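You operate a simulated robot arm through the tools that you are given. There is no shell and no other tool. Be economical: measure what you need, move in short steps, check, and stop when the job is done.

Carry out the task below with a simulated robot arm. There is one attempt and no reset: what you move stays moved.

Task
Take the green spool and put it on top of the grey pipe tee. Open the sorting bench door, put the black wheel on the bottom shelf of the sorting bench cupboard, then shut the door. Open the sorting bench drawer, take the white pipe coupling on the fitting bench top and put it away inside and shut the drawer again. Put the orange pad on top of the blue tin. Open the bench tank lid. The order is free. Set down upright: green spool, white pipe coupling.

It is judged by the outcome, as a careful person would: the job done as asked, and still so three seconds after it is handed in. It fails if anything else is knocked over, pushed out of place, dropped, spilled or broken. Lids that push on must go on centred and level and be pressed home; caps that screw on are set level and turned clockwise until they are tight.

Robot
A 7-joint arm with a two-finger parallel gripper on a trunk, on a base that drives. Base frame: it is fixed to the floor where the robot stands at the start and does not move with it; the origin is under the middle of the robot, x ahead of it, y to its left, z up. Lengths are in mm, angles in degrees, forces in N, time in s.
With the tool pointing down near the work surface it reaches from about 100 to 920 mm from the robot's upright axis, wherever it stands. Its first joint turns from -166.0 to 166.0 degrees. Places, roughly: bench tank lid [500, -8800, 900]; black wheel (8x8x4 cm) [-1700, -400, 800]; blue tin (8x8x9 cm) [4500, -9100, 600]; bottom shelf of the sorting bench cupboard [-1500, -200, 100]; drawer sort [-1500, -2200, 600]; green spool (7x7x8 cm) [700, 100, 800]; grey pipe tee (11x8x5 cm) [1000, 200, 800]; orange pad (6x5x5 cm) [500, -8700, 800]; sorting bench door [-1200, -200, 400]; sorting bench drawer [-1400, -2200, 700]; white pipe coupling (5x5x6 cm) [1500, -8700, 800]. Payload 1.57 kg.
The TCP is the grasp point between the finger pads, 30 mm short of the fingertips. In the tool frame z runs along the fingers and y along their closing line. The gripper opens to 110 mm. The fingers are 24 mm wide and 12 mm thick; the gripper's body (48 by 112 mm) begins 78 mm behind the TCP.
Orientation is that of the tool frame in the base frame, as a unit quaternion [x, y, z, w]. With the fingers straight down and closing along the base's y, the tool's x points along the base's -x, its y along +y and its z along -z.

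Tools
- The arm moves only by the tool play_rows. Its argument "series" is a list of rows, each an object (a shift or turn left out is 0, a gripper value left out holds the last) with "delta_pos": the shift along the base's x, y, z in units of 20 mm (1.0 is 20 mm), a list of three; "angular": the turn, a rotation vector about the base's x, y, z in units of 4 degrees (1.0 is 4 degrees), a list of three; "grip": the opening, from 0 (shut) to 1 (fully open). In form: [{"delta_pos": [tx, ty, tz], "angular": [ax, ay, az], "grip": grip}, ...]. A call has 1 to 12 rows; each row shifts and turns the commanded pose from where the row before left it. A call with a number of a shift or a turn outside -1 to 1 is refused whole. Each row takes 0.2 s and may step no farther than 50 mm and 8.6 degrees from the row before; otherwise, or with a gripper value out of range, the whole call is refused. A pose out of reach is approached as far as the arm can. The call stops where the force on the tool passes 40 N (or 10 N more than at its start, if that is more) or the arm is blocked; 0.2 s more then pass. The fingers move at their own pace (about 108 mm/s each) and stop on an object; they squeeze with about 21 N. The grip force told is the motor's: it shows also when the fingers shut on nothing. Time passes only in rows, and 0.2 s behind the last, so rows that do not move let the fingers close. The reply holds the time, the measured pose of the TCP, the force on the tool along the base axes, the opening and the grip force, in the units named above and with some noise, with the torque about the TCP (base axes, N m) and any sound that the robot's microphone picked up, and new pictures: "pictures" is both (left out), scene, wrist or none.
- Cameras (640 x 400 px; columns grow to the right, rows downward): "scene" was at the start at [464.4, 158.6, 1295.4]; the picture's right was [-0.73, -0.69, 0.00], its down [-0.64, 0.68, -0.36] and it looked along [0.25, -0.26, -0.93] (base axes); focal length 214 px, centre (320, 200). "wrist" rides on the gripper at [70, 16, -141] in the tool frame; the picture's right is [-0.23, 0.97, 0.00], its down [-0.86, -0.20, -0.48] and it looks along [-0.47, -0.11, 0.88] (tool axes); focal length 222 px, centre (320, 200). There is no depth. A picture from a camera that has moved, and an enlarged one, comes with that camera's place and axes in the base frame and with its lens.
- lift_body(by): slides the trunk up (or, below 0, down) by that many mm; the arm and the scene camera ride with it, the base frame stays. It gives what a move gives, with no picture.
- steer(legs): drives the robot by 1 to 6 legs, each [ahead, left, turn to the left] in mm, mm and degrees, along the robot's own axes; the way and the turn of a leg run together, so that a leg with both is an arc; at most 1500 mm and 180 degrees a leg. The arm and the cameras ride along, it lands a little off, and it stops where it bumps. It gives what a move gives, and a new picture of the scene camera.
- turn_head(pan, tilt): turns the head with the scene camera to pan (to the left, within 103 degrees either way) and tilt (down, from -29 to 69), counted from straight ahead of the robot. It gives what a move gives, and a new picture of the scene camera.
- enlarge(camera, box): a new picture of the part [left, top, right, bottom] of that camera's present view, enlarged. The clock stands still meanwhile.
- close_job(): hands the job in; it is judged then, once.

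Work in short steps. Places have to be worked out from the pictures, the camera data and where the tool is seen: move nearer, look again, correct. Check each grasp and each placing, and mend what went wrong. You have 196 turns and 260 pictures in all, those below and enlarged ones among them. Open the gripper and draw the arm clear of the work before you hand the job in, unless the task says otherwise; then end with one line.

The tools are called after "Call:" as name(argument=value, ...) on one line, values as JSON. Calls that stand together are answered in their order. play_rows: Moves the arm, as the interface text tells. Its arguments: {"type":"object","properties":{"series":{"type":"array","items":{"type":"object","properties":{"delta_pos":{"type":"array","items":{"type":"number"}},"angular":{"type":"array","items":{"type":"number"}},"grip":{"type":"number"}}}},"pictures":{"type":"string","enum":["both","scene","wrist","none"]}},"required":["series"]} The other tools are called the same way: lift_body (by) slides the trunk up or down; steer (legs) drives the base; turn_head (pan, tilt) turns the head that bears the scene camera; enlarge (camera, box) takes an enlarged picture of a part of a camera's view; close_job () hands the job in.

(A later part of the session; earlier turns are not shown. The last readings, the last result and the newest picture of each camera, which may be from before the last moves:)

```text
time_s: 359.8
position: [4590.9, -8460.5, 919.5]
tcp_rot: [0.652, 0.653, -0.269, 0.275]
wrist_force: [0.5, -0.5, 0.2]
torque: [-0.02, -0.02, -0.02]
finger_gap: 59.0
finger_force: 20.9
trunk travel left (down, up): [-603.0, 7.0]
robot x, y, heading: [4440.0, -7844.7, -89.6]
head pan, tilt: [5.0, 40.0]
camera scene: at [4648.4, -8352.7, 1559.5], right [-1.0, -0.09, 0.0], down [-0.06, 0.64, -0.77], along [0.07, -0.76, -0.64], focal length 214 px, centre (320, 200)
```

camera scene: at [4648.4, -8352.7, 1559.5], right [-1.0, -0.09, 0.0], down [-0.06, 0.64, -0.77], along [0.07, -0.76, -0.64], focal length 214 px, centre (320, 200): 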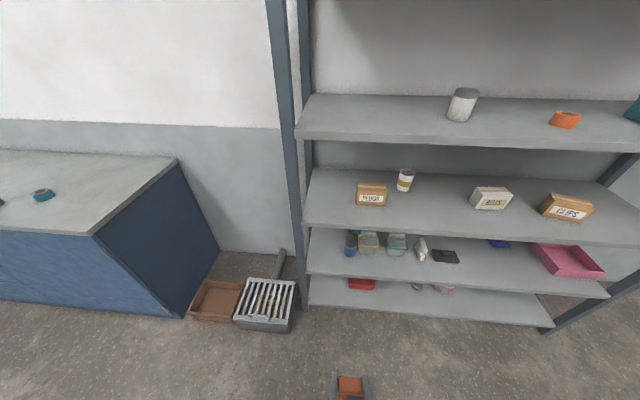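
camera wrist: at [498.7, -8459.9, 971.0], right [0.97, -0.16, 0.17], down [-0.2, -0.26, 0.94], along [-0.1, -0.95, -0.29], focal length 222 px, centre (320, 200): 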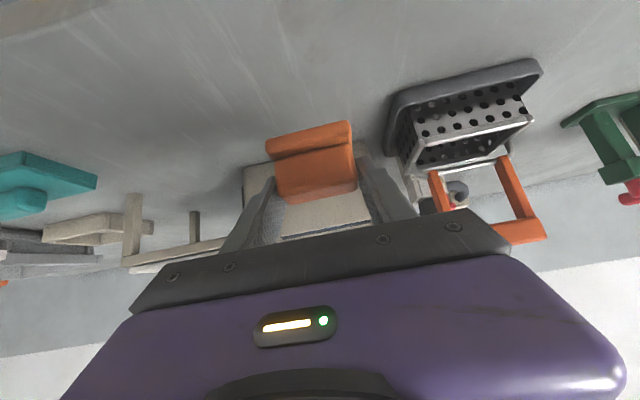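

Tin (blue with grey lid) is at the left end of the second tier. Lower the trunk for a level view.

Call:
lift_body(by=-260)

Call:
turn_head(pan=5, tilt=42)

Call:
enlarge(camera="scene", box=[280, 100, 460, 230])

```text
time_s: 362.4
position: [4590.6, -8459.5, 660.1]
tcp_rot: [0.652, 0.654, -0.268, 0.275]
wrist_force: [-0.1, -0.4, -1.2]
torque: [0.01, 0.0, -0.01]
finger_gap: 58.8
finger_force: 21.2
trunk travel left (down, up): [-343.0, 267.0]
robot x, y, heading: [4440.1, -7841.5, -89.6]
head pan, tilt: [5.0, 40.0]
```

```text
time_s: 363.1
position: [4591.1, -8459.5, 659.6]
tcp_rot: [0.652, 0.654, -0.269, 0.276]
wrist_force: [0.8, -0.8, -1.0]
torque: [0.0, -0.04, -0.01]
finger_gap: 59.1
finger_force: 20.6
trunk travel left (down, up): [-343.0, 267.0]
robot x, y, heading: [4439.4, -7841.8, -90.0]
head pan, tilt: [5.0, 42.0]
camera scene: at [4648.3, -8351.3, 1296.6], right [-1.0, -0.09, 0.0], down [-0.06, 0.67, -0.74], along [0.07, -0.74, -0.67], focal length 214 px, centre (320, 200)
```

scene: 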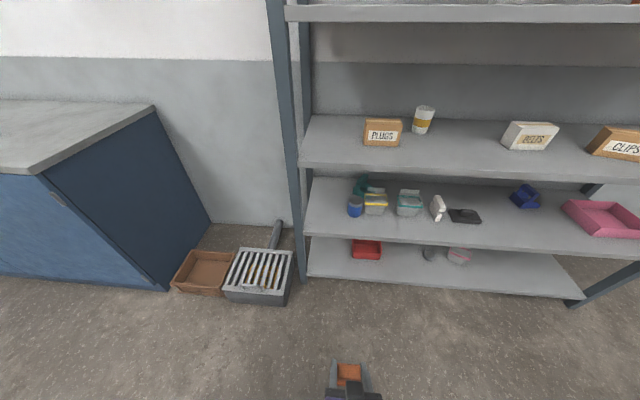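

```text
3.08 times, centred on (370, 165) of scene
camera zoom: at [4648.3, -8351.3, 1296.6], right [-1.0, -0.09, 0.0], down [-0.06, 0.67, -0.74], along [0.07, -0.74, -0.67], focal length 660 px, centre (166, 308)
```

zoom: 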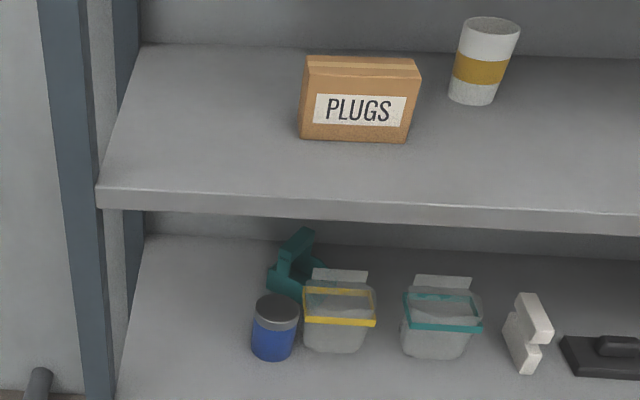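

Tin top ≈ (4543, −9162, 577); tier above at ~845. I'll pitch the tool ~8° flatter for clearance (the pad can self-level on contact), and drive closer.

Call:
play_rows(series=[{"angular": [-1, 0, 0]}, {"angular": [-1, 0, 0], "delta_pos": [0, 0, 0.5]}, {"delta_pos": [0, 0, 0.5]}], pictures="none")

Call:
steer(legs=[[430, -48, 0]])

Call:
enlarge(camera="wrist", box=[0, 0, 640, 400])

```text
time_s: 363.9
position: [4590.6, -8459.9, 680.6]
tcp_rot: [0.631, 0.633, -0.314, 0.319]
wrist_force: [0.4, -0.5, -1.4]
torque: [0.0, 0.01, 0.01]
finger_gap: 59.2
finger_force: 20.7
trunk travel left (down, up): [-343.0, 267.0]
robot x, y, heading: [4433.0, -7839.1, -89.5]
head pan, tilt: [5.0, 42.0]
```

```text
time_s: 366.5
position: [4541.8, -8894.5, 681.1]
tcp_rot: [0.633, 0.631, -0.315, 0.319]
wrist_force: [-0.3, 0.4, -0.8]
torque: [0.03, -0.03, 0.02]
finger_gap: 59.2
finger_force: 21.5
trunk travel left (down, up): [-343.0, 267.0]
robot x, y, heading: [4391.9, -8274.9, -89.8]
head pan, tilt: [5.0, 42.0]
camera scene: at [4599.2, -8785.9, 1296.5], right [-1.0, -0.09, 0.0], down [-0.06, 0.67, -0.74], along [0.07, -0.74, -0.67], focal length 214 px, centre (320, 200)
```

scene: 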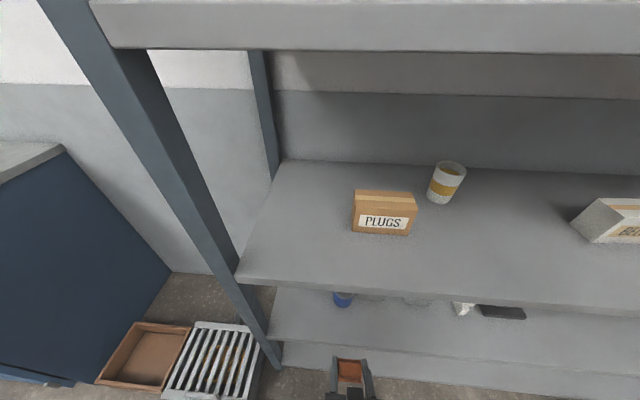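

```text
1.00 times, centred on (320, 200) of wrist (not enlarged: the box is as wide or as high as the picture)
camera zoom: at [4556.9, -8741.3, 709.7], right [0.97, -0.13, 0.19], down [-0.21, -0.13, 0.97], along [-0.11, -0.98, -0.15], focal length 222 px, centre (320, 200)
```

zoom: 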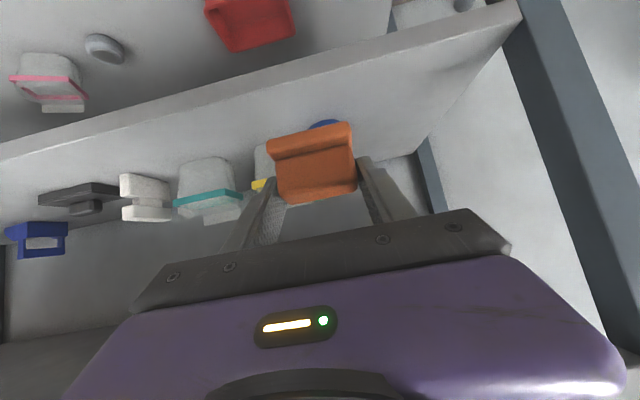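

The tin's height/depth estimates conflict, so I lower the trunk (camera) while raising the hand to see the tin directly.

Call:
play_rows(series=[{"delta_pos": [0, 0.5, 1]}, {"delta_pos": [0, 0.5, 1]}, {"delta_pos": [0, 0.5, 0.5]}], pictures="none")

Call:
lift_body(by=-200)

Call:
play_rows(series=[{"delta_pos": [0, 0, 1]}, {"delta_pos": [0, 0, 1]}, {"delta_pos": [0, 0, 1]}, {"delta_pos": [0, 0, 1]}, {"delta_pos": [0, 0, 1]}, {"delta_pos": [0, 0, 1]}, {"delta_pos": [0, 0, 1]}, {"delta_pos": [0, 0, 1]}], pictures="none")

Call:
turn_head(pan=3, tilt=52)

Call:
enlarge(camera="scene", box=[260, 80, 440, 240])

```text
time_s: 367.3
position: [4541.6, -8862.3, 728.8]
tcp_rot: [0.633, 0.631, -0.315, 0.319]
wrist_force: [0.2, -0.1, -0.1]
torque: [0.02, 0.0, -0.02]
finger_gap: 59.0
finger_force: 21.4
trunk travel left (down, up): [-343.0, 267.0]
robot x, y, heading: [4393.2, -8274.4, -89.9]
head pan, tilt: [5.0, 42.0]
```

```text
time_s: 369.5
position: [4541.9, -8862.8, 529.2]
tcp_rot: [0.633, 0.631, -0.315, 0.318]
wrist_force: [0.9, 0.3, 0.2]
torque: [0.0, 0.0, 0.04]
finger_gap: 58.9
finger_force: 21.1
trunk travel left (down, up): [-143.0, 467.0]
robot x, y, heading: [4391.6, -8279.1, -89.6]
head pan, tilt: [5.0, 42.0]
```

```text
time_s: 371.3
position: [4582.2, -8885.2, 643.0]
tcp_rot: [0.633, 0.631, -0.315, 0.318]
wrist_force: [0.2, 0.2, -1.0]
torque: [0.01, 0.01, 0.0]
finger_gap: 58.7
finger_force: 20.5
out of reach, approached as far as the arm can: row 4, 5, 6, 7, 8
trunk travel left (down, up): [-143.0, 467.0]
robot x, y, heading: [4391.1, -8275.6, -90.0]
head pan, tilt: [5.0, 42.0]
```

```text
time_s: 372.0
position: [4582.9, -8883.7, 642.7]
tcp_rot: [0.633, 0.632, -0.315, 0.318]
wrist_force: [-0.2, 0.5, -0.5]
torque: [0.01, -0.01, 0.0]
finger_gap: 59.1
finger_force: 21.1
trunk travel left (down, up): [-143.0, 467.0]
robot x, y, heading: [4390.2, -8271.8, -90.2]
head pan, tilt: [3.0, 52.0]
camera scene: at [4595.9, -8777.6, 1082.7], right [-1.0, -0.05, 0.0], down [-0.04, 0.79, -0.62], along [0.03, -0.62, -0.79], focal length 214 px, centre (320, 200)
```

scene: 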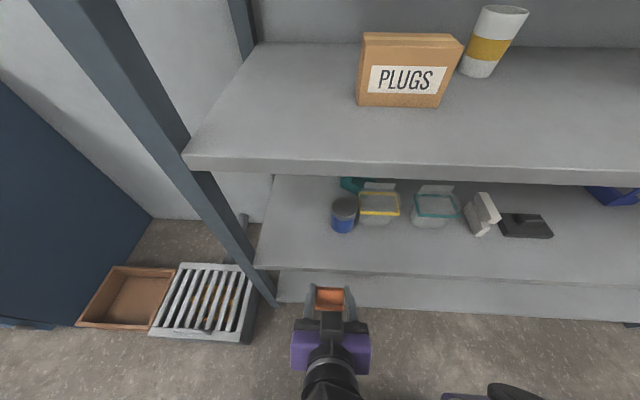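

```text
2.50 times, centred on (350, 160) of scene
camera zoom: at [4595.9, -8777.6, 1082.7], right [-1.0, -0.05, 0.0], down [-0.04, 0.79, -0.62], along [0.03, -0.62, -0.79], focal length 536 px, centre (245, 300)
```

zoom: 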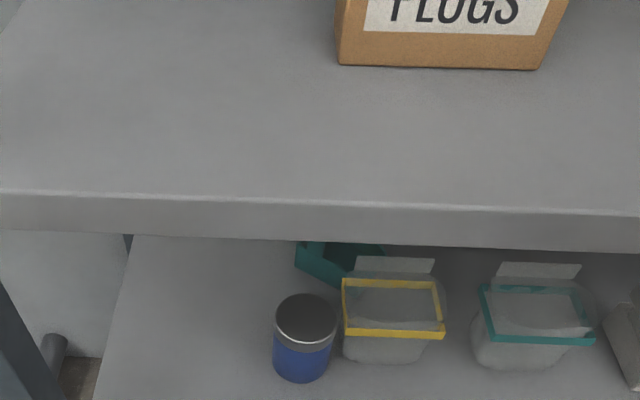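

Tin top now fixed at ≈ (4546, −9127, 608). Raise trunk a bit and approach at safe height above it.

Call:
lift_body(by=60)

Call:
play_rows(series=[{"delta_pos": [-0.6, -0.5, 0]}, {"delta_pos": [-0.6, -0.8, 0]}, {"delta_pos": [-0.6, -0.8, 0]}, {"delta_pos": [0, -0.8, 0]}], pictures="none")

```text
time_s: 373.0
position: [4583.6, -8884.2, 701.6]
tcp_rot: [0.633, 0.632, -0.314, 0.318]
wrist_force: [0.5, 0.0, -0.3]
torque: [0.04, 0.0, -0.01]
finger_gap: 59.1
finger_force: 21.1
trunk travel left (down, up): [-203.0, 407.0]
robot x, y, heading: [4390.8, -8273.6, -89.9]
head pan, tilt: [3.0, 52.0]
```

```text
time_s: 374.0
position: [4550.6, -8943.9, 700.0]
tcp_rot: [0.633, 0.632, -0.314, 0.318]
wrist_force: [0.4, 0.4, -0.3]
torque: [0.0, 0.01, 0.03]
finger_gap: 59.2
finger_force: 21.2
out of reach, approached as far as the arm can: row 1
trunk travel left (down, up): [-203.0, 407.0]
robot x, y, heading: [4391.6, -8275.3, -89.8]
head pan, tilt: [3.0, 52.0]
```

Advance in over the tin.

Call:
play_rows(series=[{"delta_pos": [-0.2, -1, -0.3]}, {"delta_pos": [0, -1, -0.3]}, {"delta_pos": [0, -1, -0.3]}, {"delta_pos": [0, -1, -0.1]}, {"delta_pos": [0, -1, 0]}, {"delta_pos": [0, -1, 0]}, {"delta_pos": [0, -1, 0]}, {"delta_pos": [0, -1, 0]}, {"delta_pos": [0, -0.9, 0]}], pictures="both")

Call:
enlarge(camera="scene", box=[290, 160, 430, 260])

```text
time_s: 376.0
position: [4546.2, -9123.6, 678.7]
tcp_rot: [0.633, 0.631, -0.315, 0.318]
wrist_force: [-0.7, 0.2, -1.1]
torque: [-0.01, -0.01, -0.02]
finger_gap: 59.1
finger_force: 21.4
trunk travel left (down, up): [-203.0, 407.0]
robot x, y, heading: [4391.3, -8274.5, -89.7]
head pan, tilt: [3.0, 52.0]
camera scene: at [4595.8, -8777.6, 1142.7], right [-1.0, -0.05, 0.0], down [-0.04, 0.79, -0.62], along [0.03, -0.61, -0.79], focal length 214 px, centre (320, 200)
camera wrist: at [4562.7, -8970.2, 709.4], right [0.97, -0.14, 0.19], down [-0.21, -0.13, 0.97], along [-0.11, -0.98, -0.15], focal length 222 px, centre (320, 200)
```

scene: 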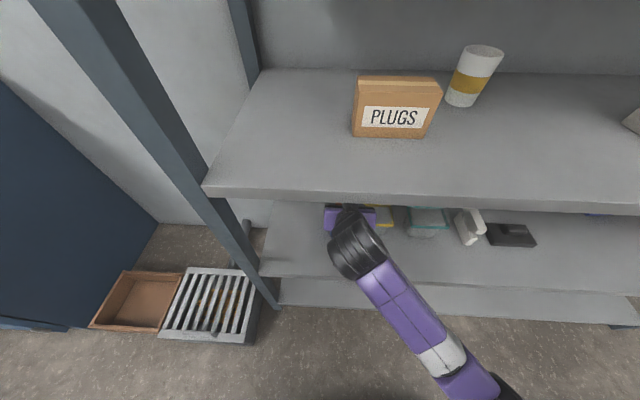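
wrist: 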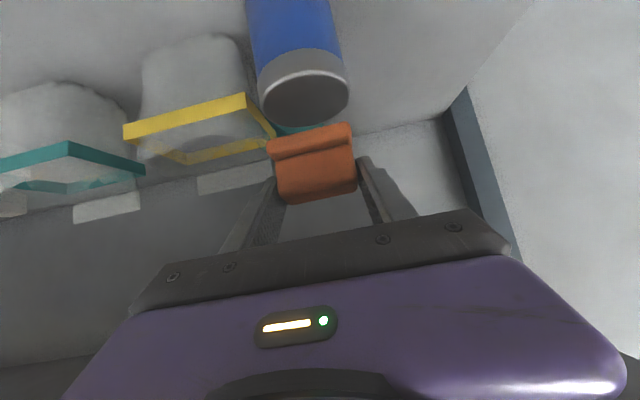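

```text
4.00 times, centred on (360, 210) of scene
camera zoom: at [4595.8, -8777.6, 1142.7], right [-1.0, -0.05, 0.0], down [-0.04, 0.79, -0.62], along [0.03, -0.61, -0.79], focal length 858 px, centre (160, 160)
```

zoom: 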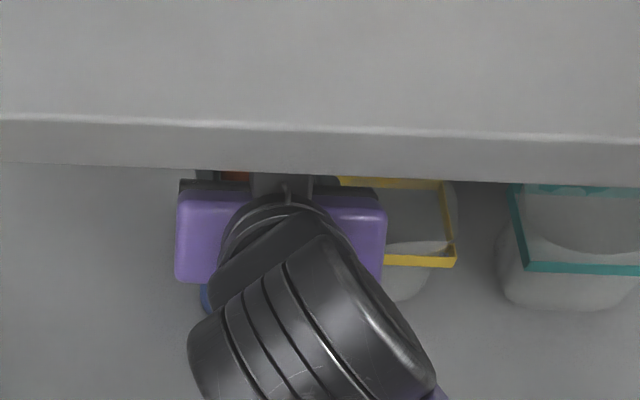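

Tin top (4550, −9128, ~602) lies right under the pad. Fine-shift and lower to contact in small steps.

Call:
play_rows(series=[{"delta_pos": [0.2, -0.25, -0.3]}, {"delta_pos": [0, 0, -0.4]}, {}], pictures="none")

Call:
play_rows(series=[{"delta_pos": [0, 0, -0.2]}, {}], pictures="none")

Call:
play_rows(series=[{"delta_pos": [0, 0, -0.15]}, {}], pictures="none")

Call:
play_rows(series=[{"delta_pos": [0, 0, -0.1]}, {}], pictures="wrist")

```text
time_s: 376.8
position: [4548.6, -9127.0, 665.3]
tcp_rot: [0.633, 0.631, -0.315, 0.319]
wrist_force: [-0.7, 0.3, 0.0]
torque: [0.0, -0.01, 0.02]
finger_gap: 59.2
finger_force: 21.6
trunk travel left (down, up): [-203.0, 407.0]
robot x, y, heading: [4394.0, -8275.0, -89.9]
head pan, tilt: [3.0, 52.0]
```

```text
time_s: 377.4
position: [4550.7, -9127.9, 660.7]
tcp_rot: [0.633, 0.631, -0.315, 0.318]
wrist_force: [1.0, -0.4, -0.5]
torque: [-0.02, -0.01, 0.01]
finger_gap: 58.8
finger_force: 20.4
trunk travel left (down, up): [-203.0, 407.0]
robot x, y, heading: [4391.8, -8273.7, -89.7]
head pan, tilt: [3.0, 52.0]
```

```text
time_s: 378.0
position: [4550.4, -9127.0, 658.8]
tcp_rot: [0.633, 0.631, -0.315, 0.318]
wrist_force: [0.0, 0.7, -0.4]
torque: [-0.01, -0.01, -0.02]
finger_gap: 58.9
finger_force: 20.9
trunk travel left (down, up): [-203.0, 407.0]
robot x, y, heading: [4392.0, -8274.4, -89.8]
head pan, tilt: [3.0, 52.0]
```

```text
time_s: 378.6
position: [4550.0, -9127.2, 656.1]
tcp_rot: [0.633, 0.631, -0.315, 0.319]
wrist_force: [-0.2, -0.1, 0.2]
torque: [0.0, 0.01, -0.04]
finger_gap: 58.6
finger_force: 20.8
trunk travel left (down, up): [-203.0, 407.0]
robot x, y, heading: [4389.7, -8274.7, -89.8]
head pan, tilt: [3.0, 52.0]
camera wrist: at [4566.1, -8974.0, 685.9], right [0.97, -0.14, 0.19], down [-0.21, -0.13, 0.97], along [-0.11, -0.98, -0.15], focal length 222 px, centre (320, 200)
```

wrist: 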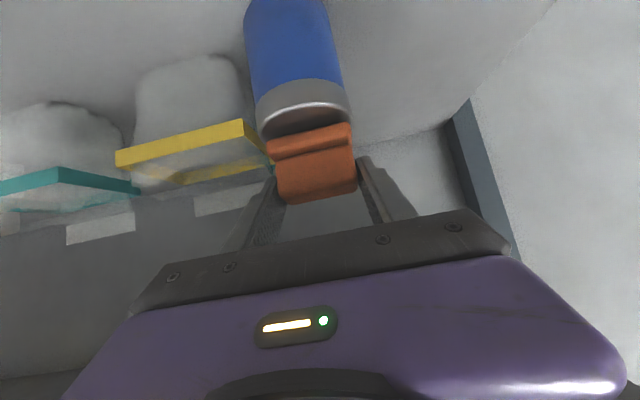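

Shift 5 mm toward −x and continue down.

Call:
play_rows(series=[{"delta_pos": [-0.25, 0, -0.15]}, {}], pictures="none")

Call:
play_rows(series=[{"delta_pos": [0, 0, -0.15]}, {}], pictures="none")

Call:
play_rows(series=[{"delta_pos": [0, 0, -0.15]}, {}], pictures="none")

Call:
play_rows(series=[{"delta_pos": [0, 0, -0.1]}, {}], pictures="wrist")

```text
time_s: 379.2
position: [4545.3, -9126.0, 652.6]
tcp_rot: [0.633, 0.631, -0.315, 0.318]
wrist_force: [0.6, 0.4, 1.8]
torque: [0.03, -0.09, 0.0]
finger_gap: 59.1
finger_force: 21.3
trunk travel left (down, up): [-203.0, 407.0]
robot x, y, heading: [4395.1, -8275.0, -89.9]
head pan, tilt: [3.0, 52.0]
```

```text
time_s: 379.8
position: [4545.0, -9127.4, 651.6]
tcp_rot: [0.633, 0.631, -0.315, 0.319]
wrist_force: [0.0, -3.1, 12.2]
torque: [0.09, 0.02, -0.03]
finger_gap: 59.0
finger_force: 21.1
trunk travel left (down, up): [-203.0, 407.0]
robot x, y, heading: [4392.1, -8273.5, -89.9]
head pan, tilt: [3.0, 52.0]
```

```text
time_s: 380.4
position: [4545.0, -9127.7, 647.4]
tcp_rot: [0.633, 0.631, -0.315, 0.319]
wrist_force: [-0.9, -2.0, 12.6]
torque: [0.09, 0.03, -0.02]
finger_gap: 59.1
finger_force: 21.1
trunk travel left (down, up): [-203.0, 407.0]
robot x, y, heading: [4392.4, -8271.3, -89.8]
head pan, tilt: [3.0, 52.0]
```

```text
time_s: 381.0
position: [4545.4, -9127.5, 647.5]
tcp_rot: [0.632, 0.632, -0.315, 0.32]
wrist_force: [-2.8, -0.7, 21.1]
torque: [0.04, 0.43, 0.0]
finger_gap: 58.9
finger_force: 21.5
trunk travel left (down, up): [-203.0, 407.0]
robot x, y, heading: [4389.7, -8274.0, -89.9]
head pan, tilt: [3.0, 52.0]
camera wrist: at [4561.2, -8974.3, 675.4], right [0.97, -0.14, 0.19], down [-0.2, -0.12, 0.97], along [-0.11, -0.98, -0.15], focal length 222 px, centre (320, 200)
```

wrist: 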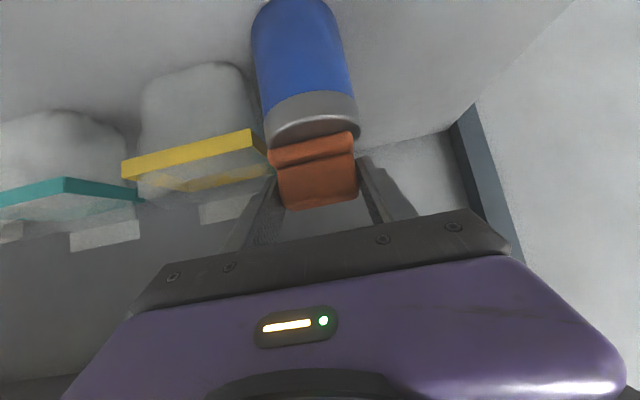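

Pad is seated flat and centred on the tin. Release with a small opening and retreat.

Call:
play_rows(series=[{"delta_pos": [0, 0, 0.08]}, {"grip": 0.6}, {"grip": 0.66}, {}, {"delta_pos": [0, 0.5, 0.4]}, {"delta_pos": [0, 0.8, 0.5]}, {"delta_pos": [0, 1, 0.3]}, {"delta_pos": [0, 1, 0]}, {"delta_pos": [0, 1, 0]}], pictures="wrist")

```text
time_s: 383.0
position: [4545.0, -9040.0, 670.1]
tcp_rot: [0.633, 0.631, -0.315, 0.318]
wrist_force: [0.5, 0.7, 0.7]
torque: [0.0, -0.04, 0.02]
finger_gap: 72.7
finger_force: 0.1
trunk travel left (down, up): [-203.0, 407.0]
robot x, y, heading: [4391.4, -8274.2, -90.1]
head pan, tilt: [3.0, 52.0]
camera wrist: at [4561.2, -8888.7, 700.7], right [0.97, -0.14, 0.19], down [-0.2, -0.13, 0.97], along [-0.11, -0.98, -0.15], focal length 222 px, centre (320, 200)
```

wrist: 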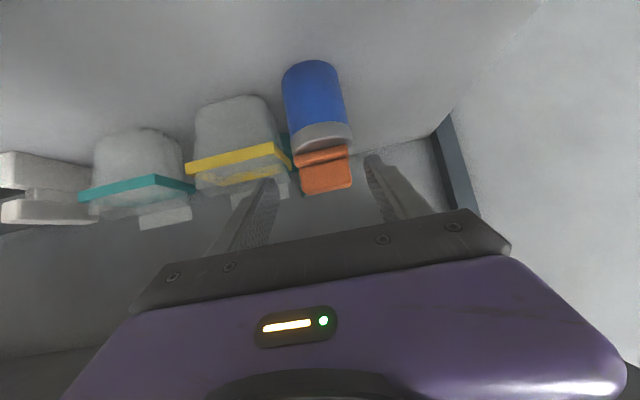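

Pad stands on the tin. Retract from the shelf and bring the tool back to vertical.

Call:
play_rows(series=[{"delta_pos": [0, 1, 0]}, {"delta_pos": [0, 1, 0]}, {"delta_pos": [0, 1, 0]}, {"delta_pos": [0, 1, 0]}, {"delta_pos": [0, 1, 0]}, {"delta_pos": [0, 1, 0]}, {"delta_pos": [0, 1, 0]}], pictures="none")

Call:
steer(legs=[[-660, 0, 0], [-650, 0, 0]])

Call:
play_rows(series=[{"angular": [1, 0, 0]}, {"angular": [1, 0, 0]}, {"angular": [1, 0, 0]}, {"angular": [1, 0, 0]}, {"angular": [1, 0, 0]}, {"angular": [1, 0, 0]}, {"angular": [1, 0, 0]}, {"angular": [1, 0, 0]}, {"angular": [1, 0, 0]}, {"angular": [1, 0, 0]}, {"angular": [1, 0, 0]}, {"angular": [1, 0, 0]}], pictures="none")

Call:
play_rows(series=[{"angular": [1, 0, 0]}, {"angular": [0.2, 0, 0]}], pictures="none")

Call:
lift_body(by=395)

Call:
steer(legs=[[0, 0, -90], [1450, 0, 0], [1430, 0, 0]])

```text
time_s: 384.6
position: [4544.8, -8902.3, 670.9]
tcp_rot: [0.634, 0.631, -0.315, 0.318]
wrist_force: [-0.4, 0.1, 0.4]
torque: [0.01, -0.01, -0.02]
finger_gap: 72.4
finger_force: 0.1
trunk travel left (down, up): [-203.0, 407.0]
robot x, y, heading: [4393.7, -8271.9, -89.9]
head pan, tilt: [3.0, 52.0]
```

```text
time_s: 391.5
position: [4542.8, -7583.0, 670.7]
tcp_rot: [0.633, 0.632, -0.314, 0.318]
wrist_force: [0.0, 0.2, -0.1]
torque: [-0.07, 0.0, 0.01]
finger_gap: 72.5
finger_force: 0.2
trunk travel left (down, up): [-203.0, 407.0]
robot x, y, heading: [4393.8, -6954.7, -90.0]
head pan, tilt: [3.0, 52.0]
camera scene: at [4595.4, -7458.3, 1142.7], right [-1.0, -0.05, 0.0], down [-0.04, 0.79, -0.62], along [0.03, -0.61, -0.79], focal length 214 px, centre (320, 200)
```

scene: 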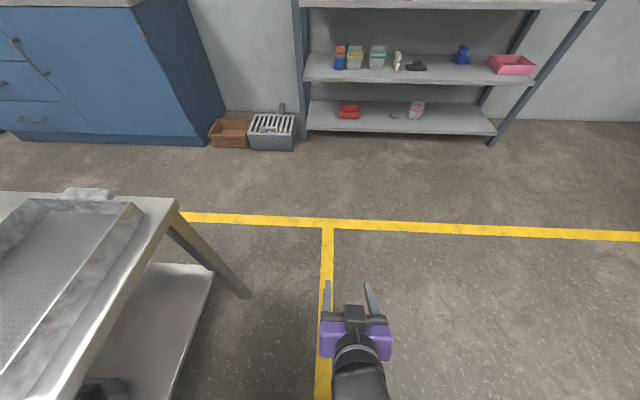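

```text
time_s: 394.1
position: [4534.9, -7566.0, 647.5]
tcp_rot: [0.708, 0.705, -0.03, 0.033]
wrist_force: [0.1, 0.4, 0.2]
torque: [0.01, -0.03, 0.0]
finger_gap: 72.7
finger_force: 0.1
out of reach, approached as far as the arm can: row 3, 7, 8, 9
trunk travel left (down, up): [-203.0, 407.0]
robot x, y, heading: [4395.2, -6951.5, -90.0]
head pan, tilt: [3.0, 52.0]
```

```text
time_s: 394.7
position: [4535.4, -7567.0, 646.7]
tcp_rot: [0.708, 0.706, -0.001, 0.003]
wrist_force: [0.5, -0.1, -0.4]
torque: [0.0, -0.01, -0.05]
finger_gap: 72.5
finger_force: 0.0
trunk travel left (down, up): [-203.0, 407.0]
robot x, y, heading: [4394.3, -6952.8, -90.0]
head pan, tilt: [3.0, 52.0]
```

```text
time_s: 398.5
position: [4535.6, -7566.3, 1042.5]
tcp_rot: [0.71, 0.705, -0.003, 0.003]
wrist_force: [0.3, -0.8, -1.2]
torque: [0.04, -0.02, 0.02]
finger_gap: 72.6
finger_force: 0.1
trunk travel left (down, up): [-598.0, 12.0]
robot x, y, heading: [4394.6, -6956.0, -90.2]
head pan, tilt: [3.0, 52.0]
```

```text
time_s: 416.3
position: [896.9, -6974.6, 1042.1]
tcp_rot: [1.0, -0.031, -0.003, 0.001]
wrist_force: [0.3, -0.2, 0.3]
torque: [0.02, 0.0, 0.01]
finger_gap: 72.8
finger_force: 0.1
trunk travel left (down, up): [-598.0, 12.0]
robot x, y, heading: [1516.5, -6864.3, 176.6]
head pan, tilt: [3.0, 52.0]
camera scene: at [1001.4, -7041.7, 1537.7], right [0.0, 1.0, 0.0], down [0.79, 0.0, -0.62], along [-0.62, 0.0, -0.79], focal length 214 px, centre (320, 200)
```

scene: 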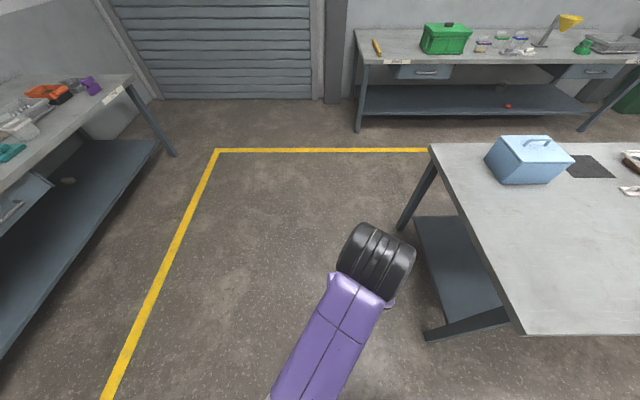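

Turn to the bench and approach the coupling (≈ (1530, −8725)).

Call:
steer(legs=[[0, 0, 93.4], [1000, -130, 0]])

Call:
turn_head(pan=5, tilt=50)

```text
time_s: 425.5
position: [1520.2, -8490.5, 1043.0]
tcp_rot: [0.711, 0.703, -0.001, 0.003]
wrist_force: [-0.3, 0.4, 0.5]
torque: [0.0, 0.01, 0.02]
finger_gap: 72.6
finger_force: 0.1
trunk travel left (down, up): [-598.0, 12.0]
robot x, y, heading: [1380.5, -7879.6, -90.3]
head pan, tilt: [3.0, 52.0]
camera scene: at [1581.6, -8383.9, 1537.7], right [-1.0, -0.05, 0.0], down [-0.04, 0.79, -0.62], along [0.03, -0.61, -0.79], focal length 214 px, centre (320, 200)
```

scene: 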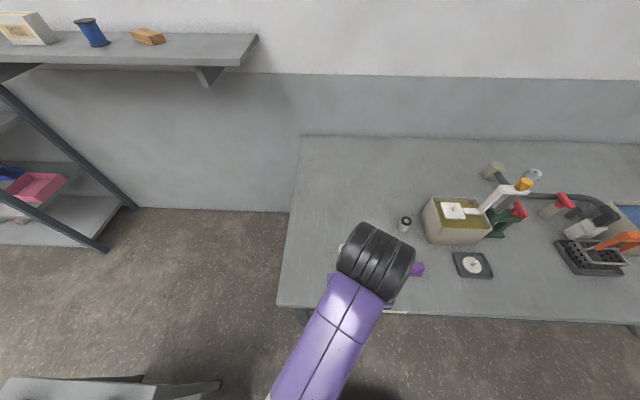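

```text
time_s: 426.1
position: [1521.1, -8491.1, 1042.3]
tcp_rot: [0.711, 0.703, -0.002, 0.003]
wrist_force: [0.6, -1.0, 0.2]
torque: [-0.03, -0.03, -0.02]
finger_gap: 72.6
finger_force: 0.0
trunk travel left (down, up): [-598.0, 12.0]
robot x, y, heading: [1378.7, -7881.8, -90.3]
head pan, tilt: [5.0, 50.0]
camera scene: at [1584.3, -8385.7, 1540.3], right [-1.0, -0.08, 0.0], down [-0.06, 0.76, -0.64], along [0.05, -0.64, -0.77], focal length 214 px, centre (320, 200)
```

scene: 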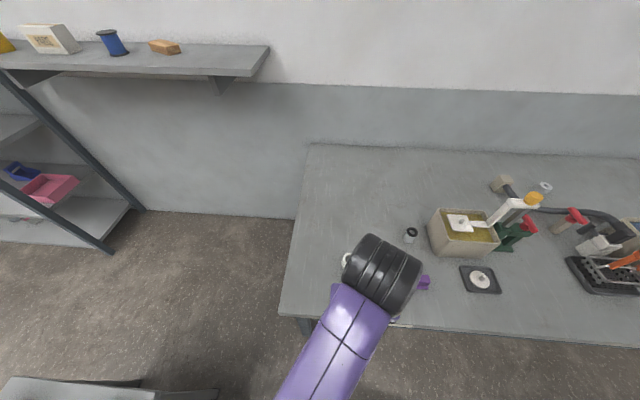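

Move the hand toward it and look with the wrist camera.

Call:
play_rows(series=[{"delta_pos": [0, -1, -0.3], "grip": 0.85}, {"delta_pos": [0, -1, -0.3]}, {"delta_pos": [0, -1, -0.3]}, {"delta_pos": [0, -1, -0.3]}, {"delta_pos": [0, -1, -0.3]}, {"delta_pos": [0, -1, -0.3]}, {"delta_pos": [0, -1, -0.3]}, {"delta_pos": [0, -1, -0.3]}, {"delta_pos": [0, -1, -0.3]}, {"delta_pos": [0, -1, -0.3]}], pictures="wrist")

```text
time_s: 428.3
position: [1520.6, -8691.9, 983.3]
tcp_rot: [0.711, 0.703, -0.002, 0.003]
wrist_force: [-0.1, 0.5, -0.5]
torque: [0.02, -0.02, 0.02]
finger_gap: 93.4
finger_force: 0.1
trunk travel left (down, up): [-598.0, 12.0]
robot x, y, heading: [1384.0, -7880.4, -90.5]
head pan, tilt: [5.0, 50.0]
camera wrist: at [1537.4, -8624.2, 1124.4], right [0.97, -0.24, 0.0], down [-0.21, -0.85, 0.48], along [-0.11, -0.47, -0.87], focal length 222 px, centre (320, 200)
```

wrist: 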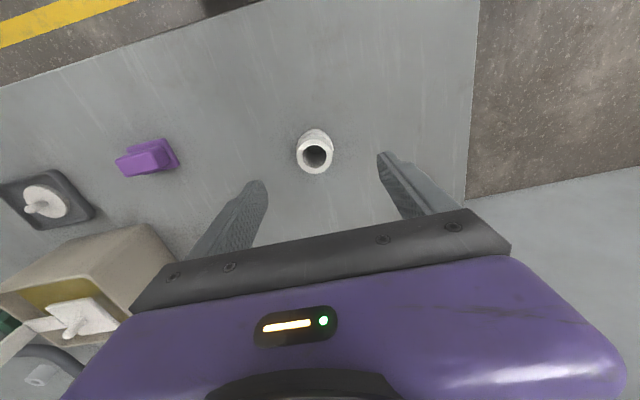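

Coupling at ≈ (1512, −8708). Align and descend partway.

Call:
play_rows(series=[{"delta_pos": [-0.4, -0.8, -1]}, {"delta_pos": [0, 0, -1]}, {"delta_pos": [0, 0, -1]}, {"delta_pos": [0, 0, -0.8]}], pictures="wrist")

```text
time_s: 429.3
position: [1513.5, -8707.7, 906.9]
tcp_rot: [0.712, 0.702, -0.002, 0.003]
wrist_force: [-0.1, 0.4, -0.4]
torque: [-0.01, -0.01, 0.0]
finger_gap: 93.5
finger_force: 0.0
trunk travel left (down, up): [-598.0, 12.0]
robot x, y, heading: [1380.4, -7878.5, -90.3]
head pan, tilt: [5.0, 50.0]
camera wrist: at [1529.7, -8639.0, 1049.0], right [0.97, -0.24, 0.0], down [-0.21, -0.85, 0.48], along [-0.11, -0.47, -0.87], focal length 222 px, centre (320, 200)
```

wrist: 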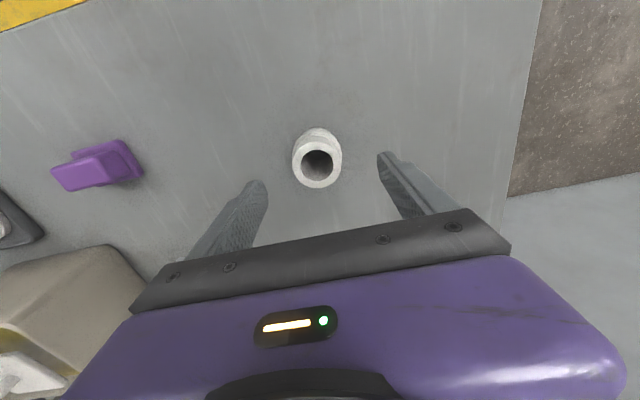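

Aligned (rim at 845). Descend and grip.

Call:
play_rows(series=[{"delta_pos": [-0.1, -0.05, -1]}, {"delta_pos": [0, 0, -1]}, {"delta_pos": [0, 0, -1]}, {"delta_pos": [0, 0, -0.7]}, {"grip": 0.5}, {"grip": 0.2}, {"grip": 0}, {}, {}], pictures="none")

Call:
play_rows(series=[{"delta_pos": [0, 0, 0.2]}, {"delta_pos": [0, 0, 0.5]}, {"delta_pos": [0, 0, 0.8]}, {"delta_pos": [0, 0, 0.8]}, {"delta_pos": [0, 0, 0.8]}, {"delta_pos": [0, 0, 0.8]}, {"delta_pos": [0, 0, 0.8]}], pictures="wrist")

```text
time_s: 431.3
position: [1511.6, -8708.7, 832.8]
tcp_rot: [0.711, 0.703, -0.001, 0.003]
wrist_force: [-0.4, 0.2, -0.7]
torque: [0.0, 0.01, 0.02]
finger_gap: 46.7
finger_force: 21.3
trunk travel left (down, up): [-598.0, 12.0]
robot x, y, heading: [1385.5, -7877.4, -90.5]
head pan, tilt: [5.0, 50.0]
```

```text
time_s: 432.9
position: [1509.4, -8707.4, 926.9]
tcp_rot: [0.711, 0.704, -0.002, 0.003]
wrist_force: [-0.5, -0.5, -0.5]
torque: [-0.01, 0.0, 0.0]
finger_gap: 46.8
finger_force: 20.9
trunk travel left (down, up): [-598.0, 12.0]
robot x, y, heading: [1385.9, -7878.2, -90.7]
head pan, tilt: [5.0, 50.0]
camera wrist: at [1527.9, -8640.1, 1068.8], right [0.97, -0.24, 0.0], down [-0.21, -0.85, 0.48], along [-0.11, -0.47, -0.88], focal length 222 px, centre (320, 200)
```

wrist: 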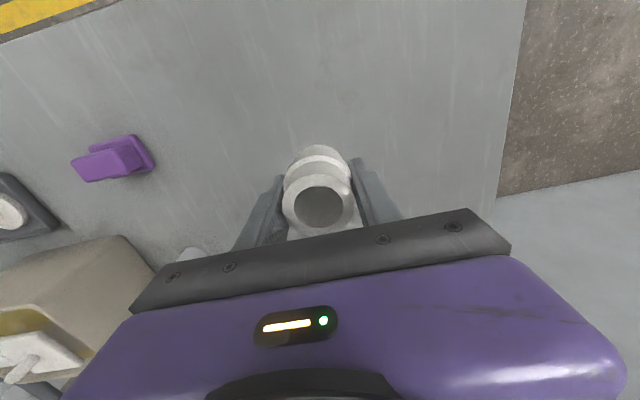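

Coupling held. Drive back out and up the aisle towards the drawer.

Call:
steer(legs=[[-880, 0, 0.5], [0, -1400, 0], [0, -440, 0]])

Call:
turn_head(pan=-100, tilt=25)

```text
time_s: 446.4
position: [-315.4, -7849.6, 927.4]
tcp_rot: [0.706, 0.708, -0.001, 0.002]
wrist_force: [-0.2, -0.4, -0.4]
torque: [-0.02, 0.01, 0.02]
finger_gap: 46.6
finger_force: 20.8
trunk travel left (down, up): [-598.0, 12.0]
robot x, y, heading: [-453.7, -7022.5, -89.4]
head pan, tilt: [5.0, 50.0]
camera scene: at [-246.3, -7525.6, 1540.3], right [-1.0, -0.1, 0.0], down [-0.07, 0.76, -0.64], along [0.06, -0.64, -0.77], focal length 214 px, centre (320, 200)
```

scene: 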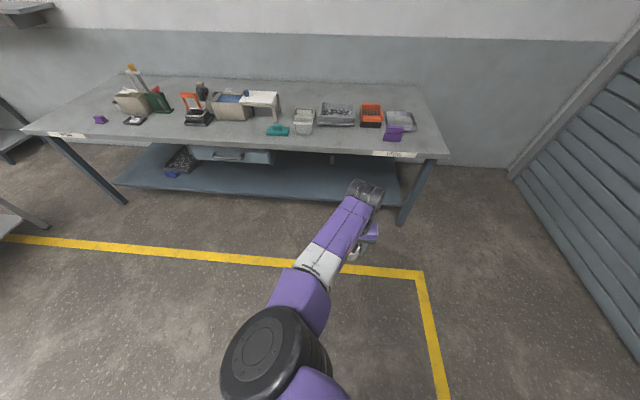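

```text
time_s: 448.2
position: [-313.8, -7849.6, 927.9]
tcp_rot: [0.706, 0.708, -0.002, 0.003]
wrist_force: [-0.1, 0.8, -1.1]
torque: [0.01, 0.03, -0.01]
finger_gap: 46.5
finger_force: 20.8
trunk travel left (down, up): [-598.0, 12.0]
robot x, y, heading: [-462.4, -7024.9, -89.1]
head pan, tilt: [-100.0, 25.0]
camera scene: at [-344.6, -7433.7, 1577.8], right [0.17, 0.99, 0.0], down [0.42, -0.07, -0.91], along [-0.89, 0.15, -0.42], focal length 214 px, centre (320, 200)
```

scene: 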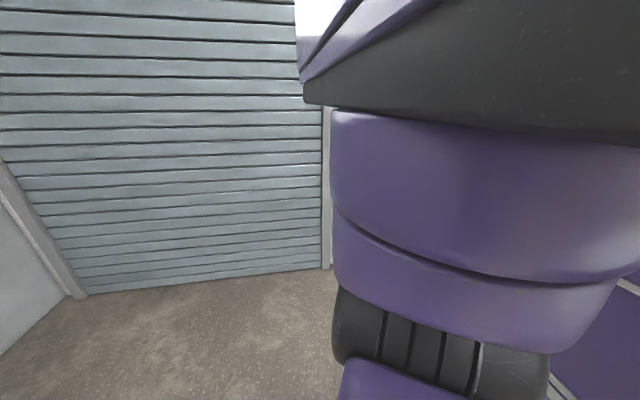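

Continue up the aisle in reverse, correcting heading.

Call:
steer(legs=[[-1450, 0, -0.8], [-1450, 0, 0], [-1450, 0, 0], [-550, 300, 0]])

```text
time_s: 472.2
position: [-6.0, -2959.3, 928.0]
tcp_rot: [0.718, 0.696, -0.001, 0.003]
wrist_force: [0.1, 0.2, -0.6]
torque: [-0.01, 0.04, 0.01]
finger_gap: 46.5
finger_force: 21.8
trunk travel left (down, up): [-598.0, 12.0]
robot x, y, heading: [-117.2, -2125.2, -91.6]
head pan, tilt: [-100.0, 25.0]
camera scene: at [-21.1, -2542.0, 1577.8], right [0.2, 0.98, 0.0], down [0.41, -0.08, -0.91], along [-0.89, 0.18, -0.42], focal length 214 px, centre (320, 200)
```

scene: 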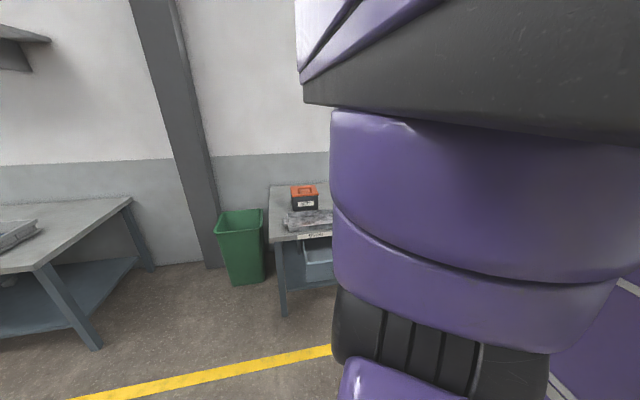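

Turn to face the drawer.

Call:
steer(legs=[[0, 0, -88.4]])

Call:
turn_head(pan=0, tilt=50)

```text
time_s: 476.4
position: [-950.7, -2232.6, 927.3]
tcp_rot: [1.0, -0.021, -0.004, 0.001]
wrist_force: [0.9, 1.0, 0.6]
torque: [-0.02, 0.0, 0.02]
finger_gap: 46.6
finger_force: 21.0
trunk travel left (down, up): [-598.0, 12.0]
robot x, y, heading: [-119.0, -2123.6, 177.9]
head pan, tilt: [-100.0, 25.0]
camera scene: at [-534.4, -2222.4, 1577.8], right [0.98, -0.21, 0.0], down [-0.09, -0.41, -0.91], along [0.19, 0.89, -0.42], focal length 214 px, centre (320, 200)
```

scene: 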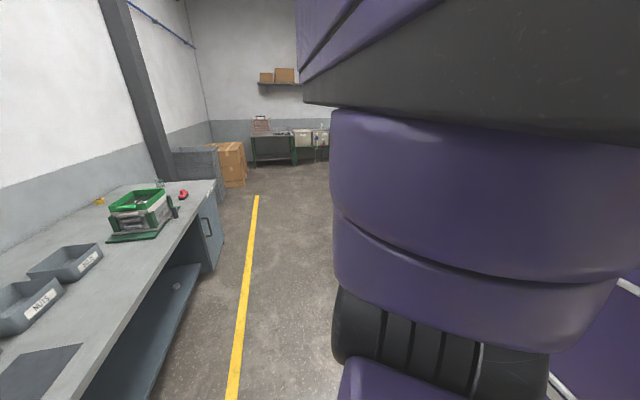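

```text
time_s: 478.2
position: [-951.1, -2232.4, 927.5]
tcp_rot: [1.0, -0.021, -0.004, 0.0]
wrist_force: [0.3, -0.1, -0.7]
torque: [0.0, -0.02, 0.02]
finger_gap: 46.5
finger_force: 20.5
trunk travel left (down, up): [-598.0, 12.0]
robot x, y, heading: [-118.0, -2125.5, 177.8]
head pan, tilt: [0.0, 50.0]
camera scene: at [-630.7, -2309.7, 1540.3], right [0.04, 1.0, 0.0], down [0.77, -0.03, -0.64], along [-0.64, 0.02, -0.77], focal length 214 px, centre (320, 200)
```

scene: 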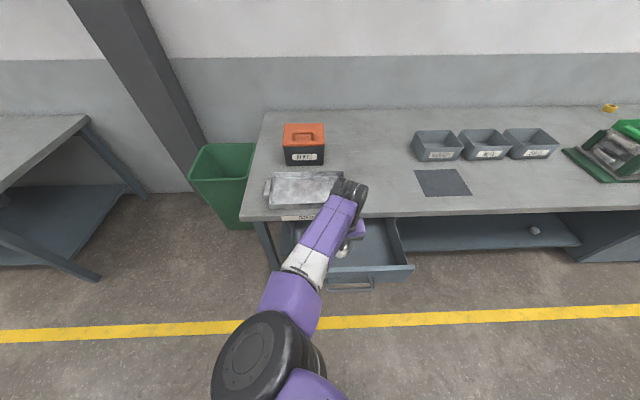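

Move above the open drawer's middle and lower partway.

Call:
play_rows(series=[{"delta_pos": [-1, 0.75, 0]}, {"delta_pos": [-1, 0.75, 0]}, {"delta_pos": [-1, 0.75, 0]}, {"delta_pos": [-1, 0.75, 0]}, {"delta_pos": [-0.8, 0.6, 0]}, {"delta_pos": [0, 0, -1]}, {"delta_pos": [0, 0, -1]}, {"delta_pos": [0, 0, -1]}, {"delta_pos": [0, 0, -1]}, {"delta_pos": [0, 0, -1]}], pictures="both")

```text
time_s: 480.4
position: [-1048.0, -2160.0, 826.9]
tcp_rot: [1.0, -0.02, -0.003, 0.001]
wrist_force: [0.6, -0.2, -0.3]
torque: [0.02, 0.02, 0.02]
finger_gap: 46.3
finger_force: 20.7
trunk travel left (down, up): [-598.0, 12.0]
robot x, y, heading: [-121.8, -2129.5, 177.9]
head pan, tilt: [0.0, 50.0]
camera scene: at [-630.6, -2309.9, 1540.3], right [0.04, 1.0, 0.0], down [0.77, -0.03, -0.64], along [-0.64, 0.02, -0.77], focal length 214 px, centre (320, 200)
camera wrist: at [-977.5, -2181.7, 969.2], right [-0.27, -0.96, 0.0], down [-0.84, 0.24, 0.48], along [-0.47, 0.13, -0.87], focal length 222 px, centre (320, 200)
```

scene: 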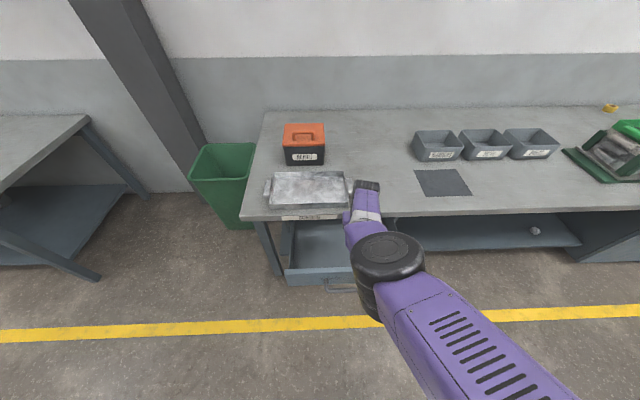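
wrist: 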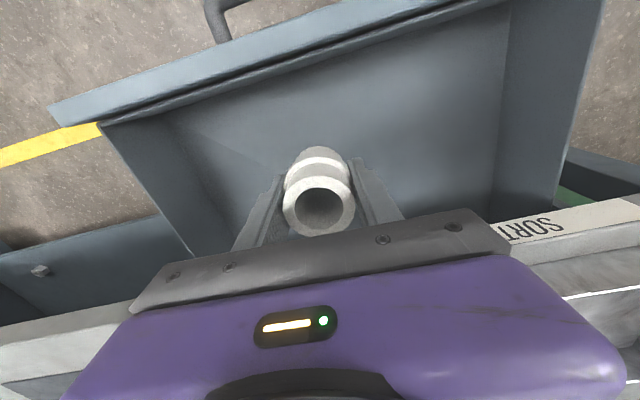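

The drawer is empty below. Lower further.

Call:
play_rows(series=[{"delta_pos": [0, 0, -1]}, {"delta_pos": [0, 0, -1]}, {"delta_pos": [0, 0, -1]}, {"delta_pos": [0, 0, -1]}, {"delta_pos": [0, 0, -1]}], pictures="wrist")

```text
time_s: 481.6
position: [-1039.6, -2157.8, 791.7]
tcp_rot: [1.0, -0.021, -0.006, 0.001]
wrist_force: [0.9, 0.2, -0.5]
torque: [0.01, 0.01, 0.0]
finger_gap: 46.6
finger_force: 20.9
out of reach, approached as far as the arm can: row 2, 3, 4, 5
trunk travel left (down, up): [-598.0, 12.0]
robot x, y, heading: [-119.0, -2126.0, 178.0]
head pan, tilt: [0.0, 50.0]
camera wrist: at [-969.4, -2179.9, 933.9], right [-0.27, -0.96, 0.0], down [-0.84, 0.24, 0.49], along [-0.47, 0.13, -0.87], focal length 222 px, centre (320, 200)
```

wrist: 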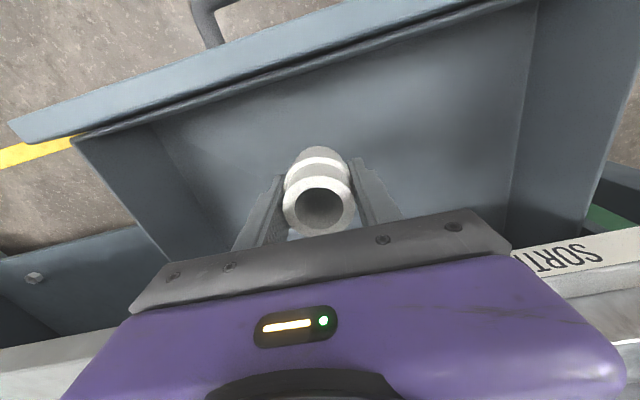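

Arm limit reached; use the trunk to lower.

Call:
lift_body(by=-80)

Call:
play_rows(series=[{}], pictures="both")

```text
time_s: 482.7
position: [-1039.9, -2158.4, 711.7]
tcp_rot: [1.0, -0.021, -0.005, 0.0]
wrist_force: [-0.2, -0.1, -0.4]
torque: [-0.01, 0.01, 0.03]
finger_gap: 46.5
finger_force: 20.9
trunk travel left (down, up): [-518.0, 92.0]
robot x, y, heading: [-118.2, -2122.4, 177.7]
head pan, tilt: [0.0, 50.0]
```

```text
time_s: 483.1
position: [-1039.8, -2158.9, 711.9]
tcp_rot: [1.0, -0.02, -0.005, 0.001]
wrist_force: [0.3, -1.9, -0.5]
torque: [0.0, 0.0, 0.01]
finger_gap: 46.5
finger_force: 20.6
trunk travel left (down, up): [-518.0, 92.0]
robot x, y, heading: [-114.8, -2127.0, 177.9]
head pan, tilt: [0.0, 50.0]
camera scene: at [-630.7, -2309.7, 1460.3], right [0.04, 1.0, 0.0], down [0.77, -0.03, -0.64], along [-0.64, 0.02, -0.77], focal length 214 px, centre (320, 200)
camera wrist: at [-969.4, -2179.9, 853.9], right [-0.27, -0.96, 0.0], down [-0.84, 0.24, 0.49], along [-0.47, 0.13, -0.87], focal length 222 px, centre (320, 200)
```

scene: 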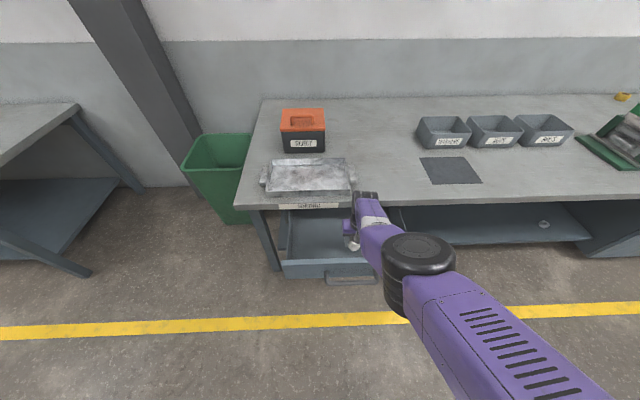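
wrist: 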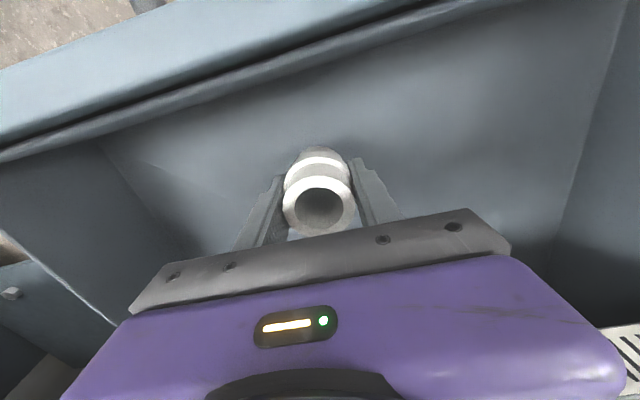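

Lower in small trunk steps watching the force.

Call:
lift_body(by=-12)

Call:
lift_body(by=-6)

Call:
lift_body(by=-4)

Call:
enlarge(camera="wrist", box=[220, 100, 420, 225])

```text
time_s: 483.7
position: [-1040.1, -2158.4, 699.9]
tcp_rot: [1.0, -0.021, -0.005, 0.001]
wrist_force: [0.2, 0.2, 0.2]
torque: [-0.01, 0.02, -0.01]
finger_gap: 46.5
finger_force: 21.2
trunk travel left (down, up): [-506.0, 104.0]
robot x, y, heading: [-115.9, -2125.7, 177.8]
head pan, tilt: [0.0, 50.0]
```

```text
time_s: 484.3
position: [-1038.2, -2158.8, 693.8]
tcp_rot: [1.0, -0.021, -0.005, 0.0]
wrist_force: [-0.5, 0.0, 0.0]
torque: [0.04, 0.01, 0.02]
finger_gap: 46.7
finger_force: 21.6
trunk travel left (down, up): [-500.0, 110.0]
robot x, y, heading: [-116.7, -2128.3, 178.0]
head pan, tilt: [0.0, 50.0]
```

```text
time_s: 484.8
position: [-1040.3, -2159.4, 689.5]
tcp_rot: [1.0, -0.021, -0.006, 0.001]
wrist_force: [-0.9, 0.1, -0.4]
torque: [0.0, 0.01, 0.0]
finger_gap: 46.6
finger_force: 21.0
trunk travel left (down, up): [-496.0, 114.0]
robot x, y, heading: [-121.6, -2126.6, 178.2]
head pan, tilt: [0.0, 50.0]
```

```text
3.20 times, centred on (320, 162) of wrist
camera zoom: at [-969.4, -2179.9, 831.9], right [-0.27, -0.96, 0.0], down [-0.84, 0.24, 0.49], along [-0.47, 0.13, -0.87], focal length 711 px, centre (320, 320)
```

zoom: 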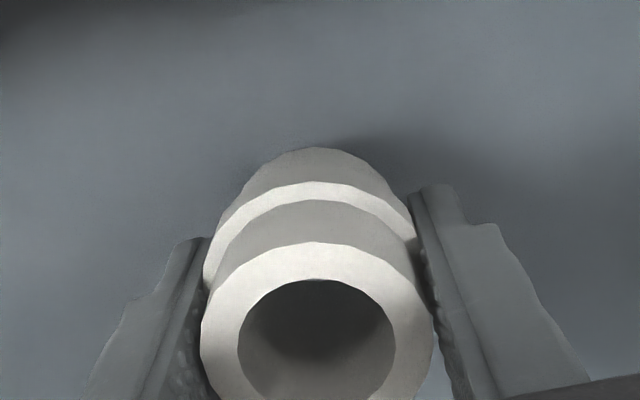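

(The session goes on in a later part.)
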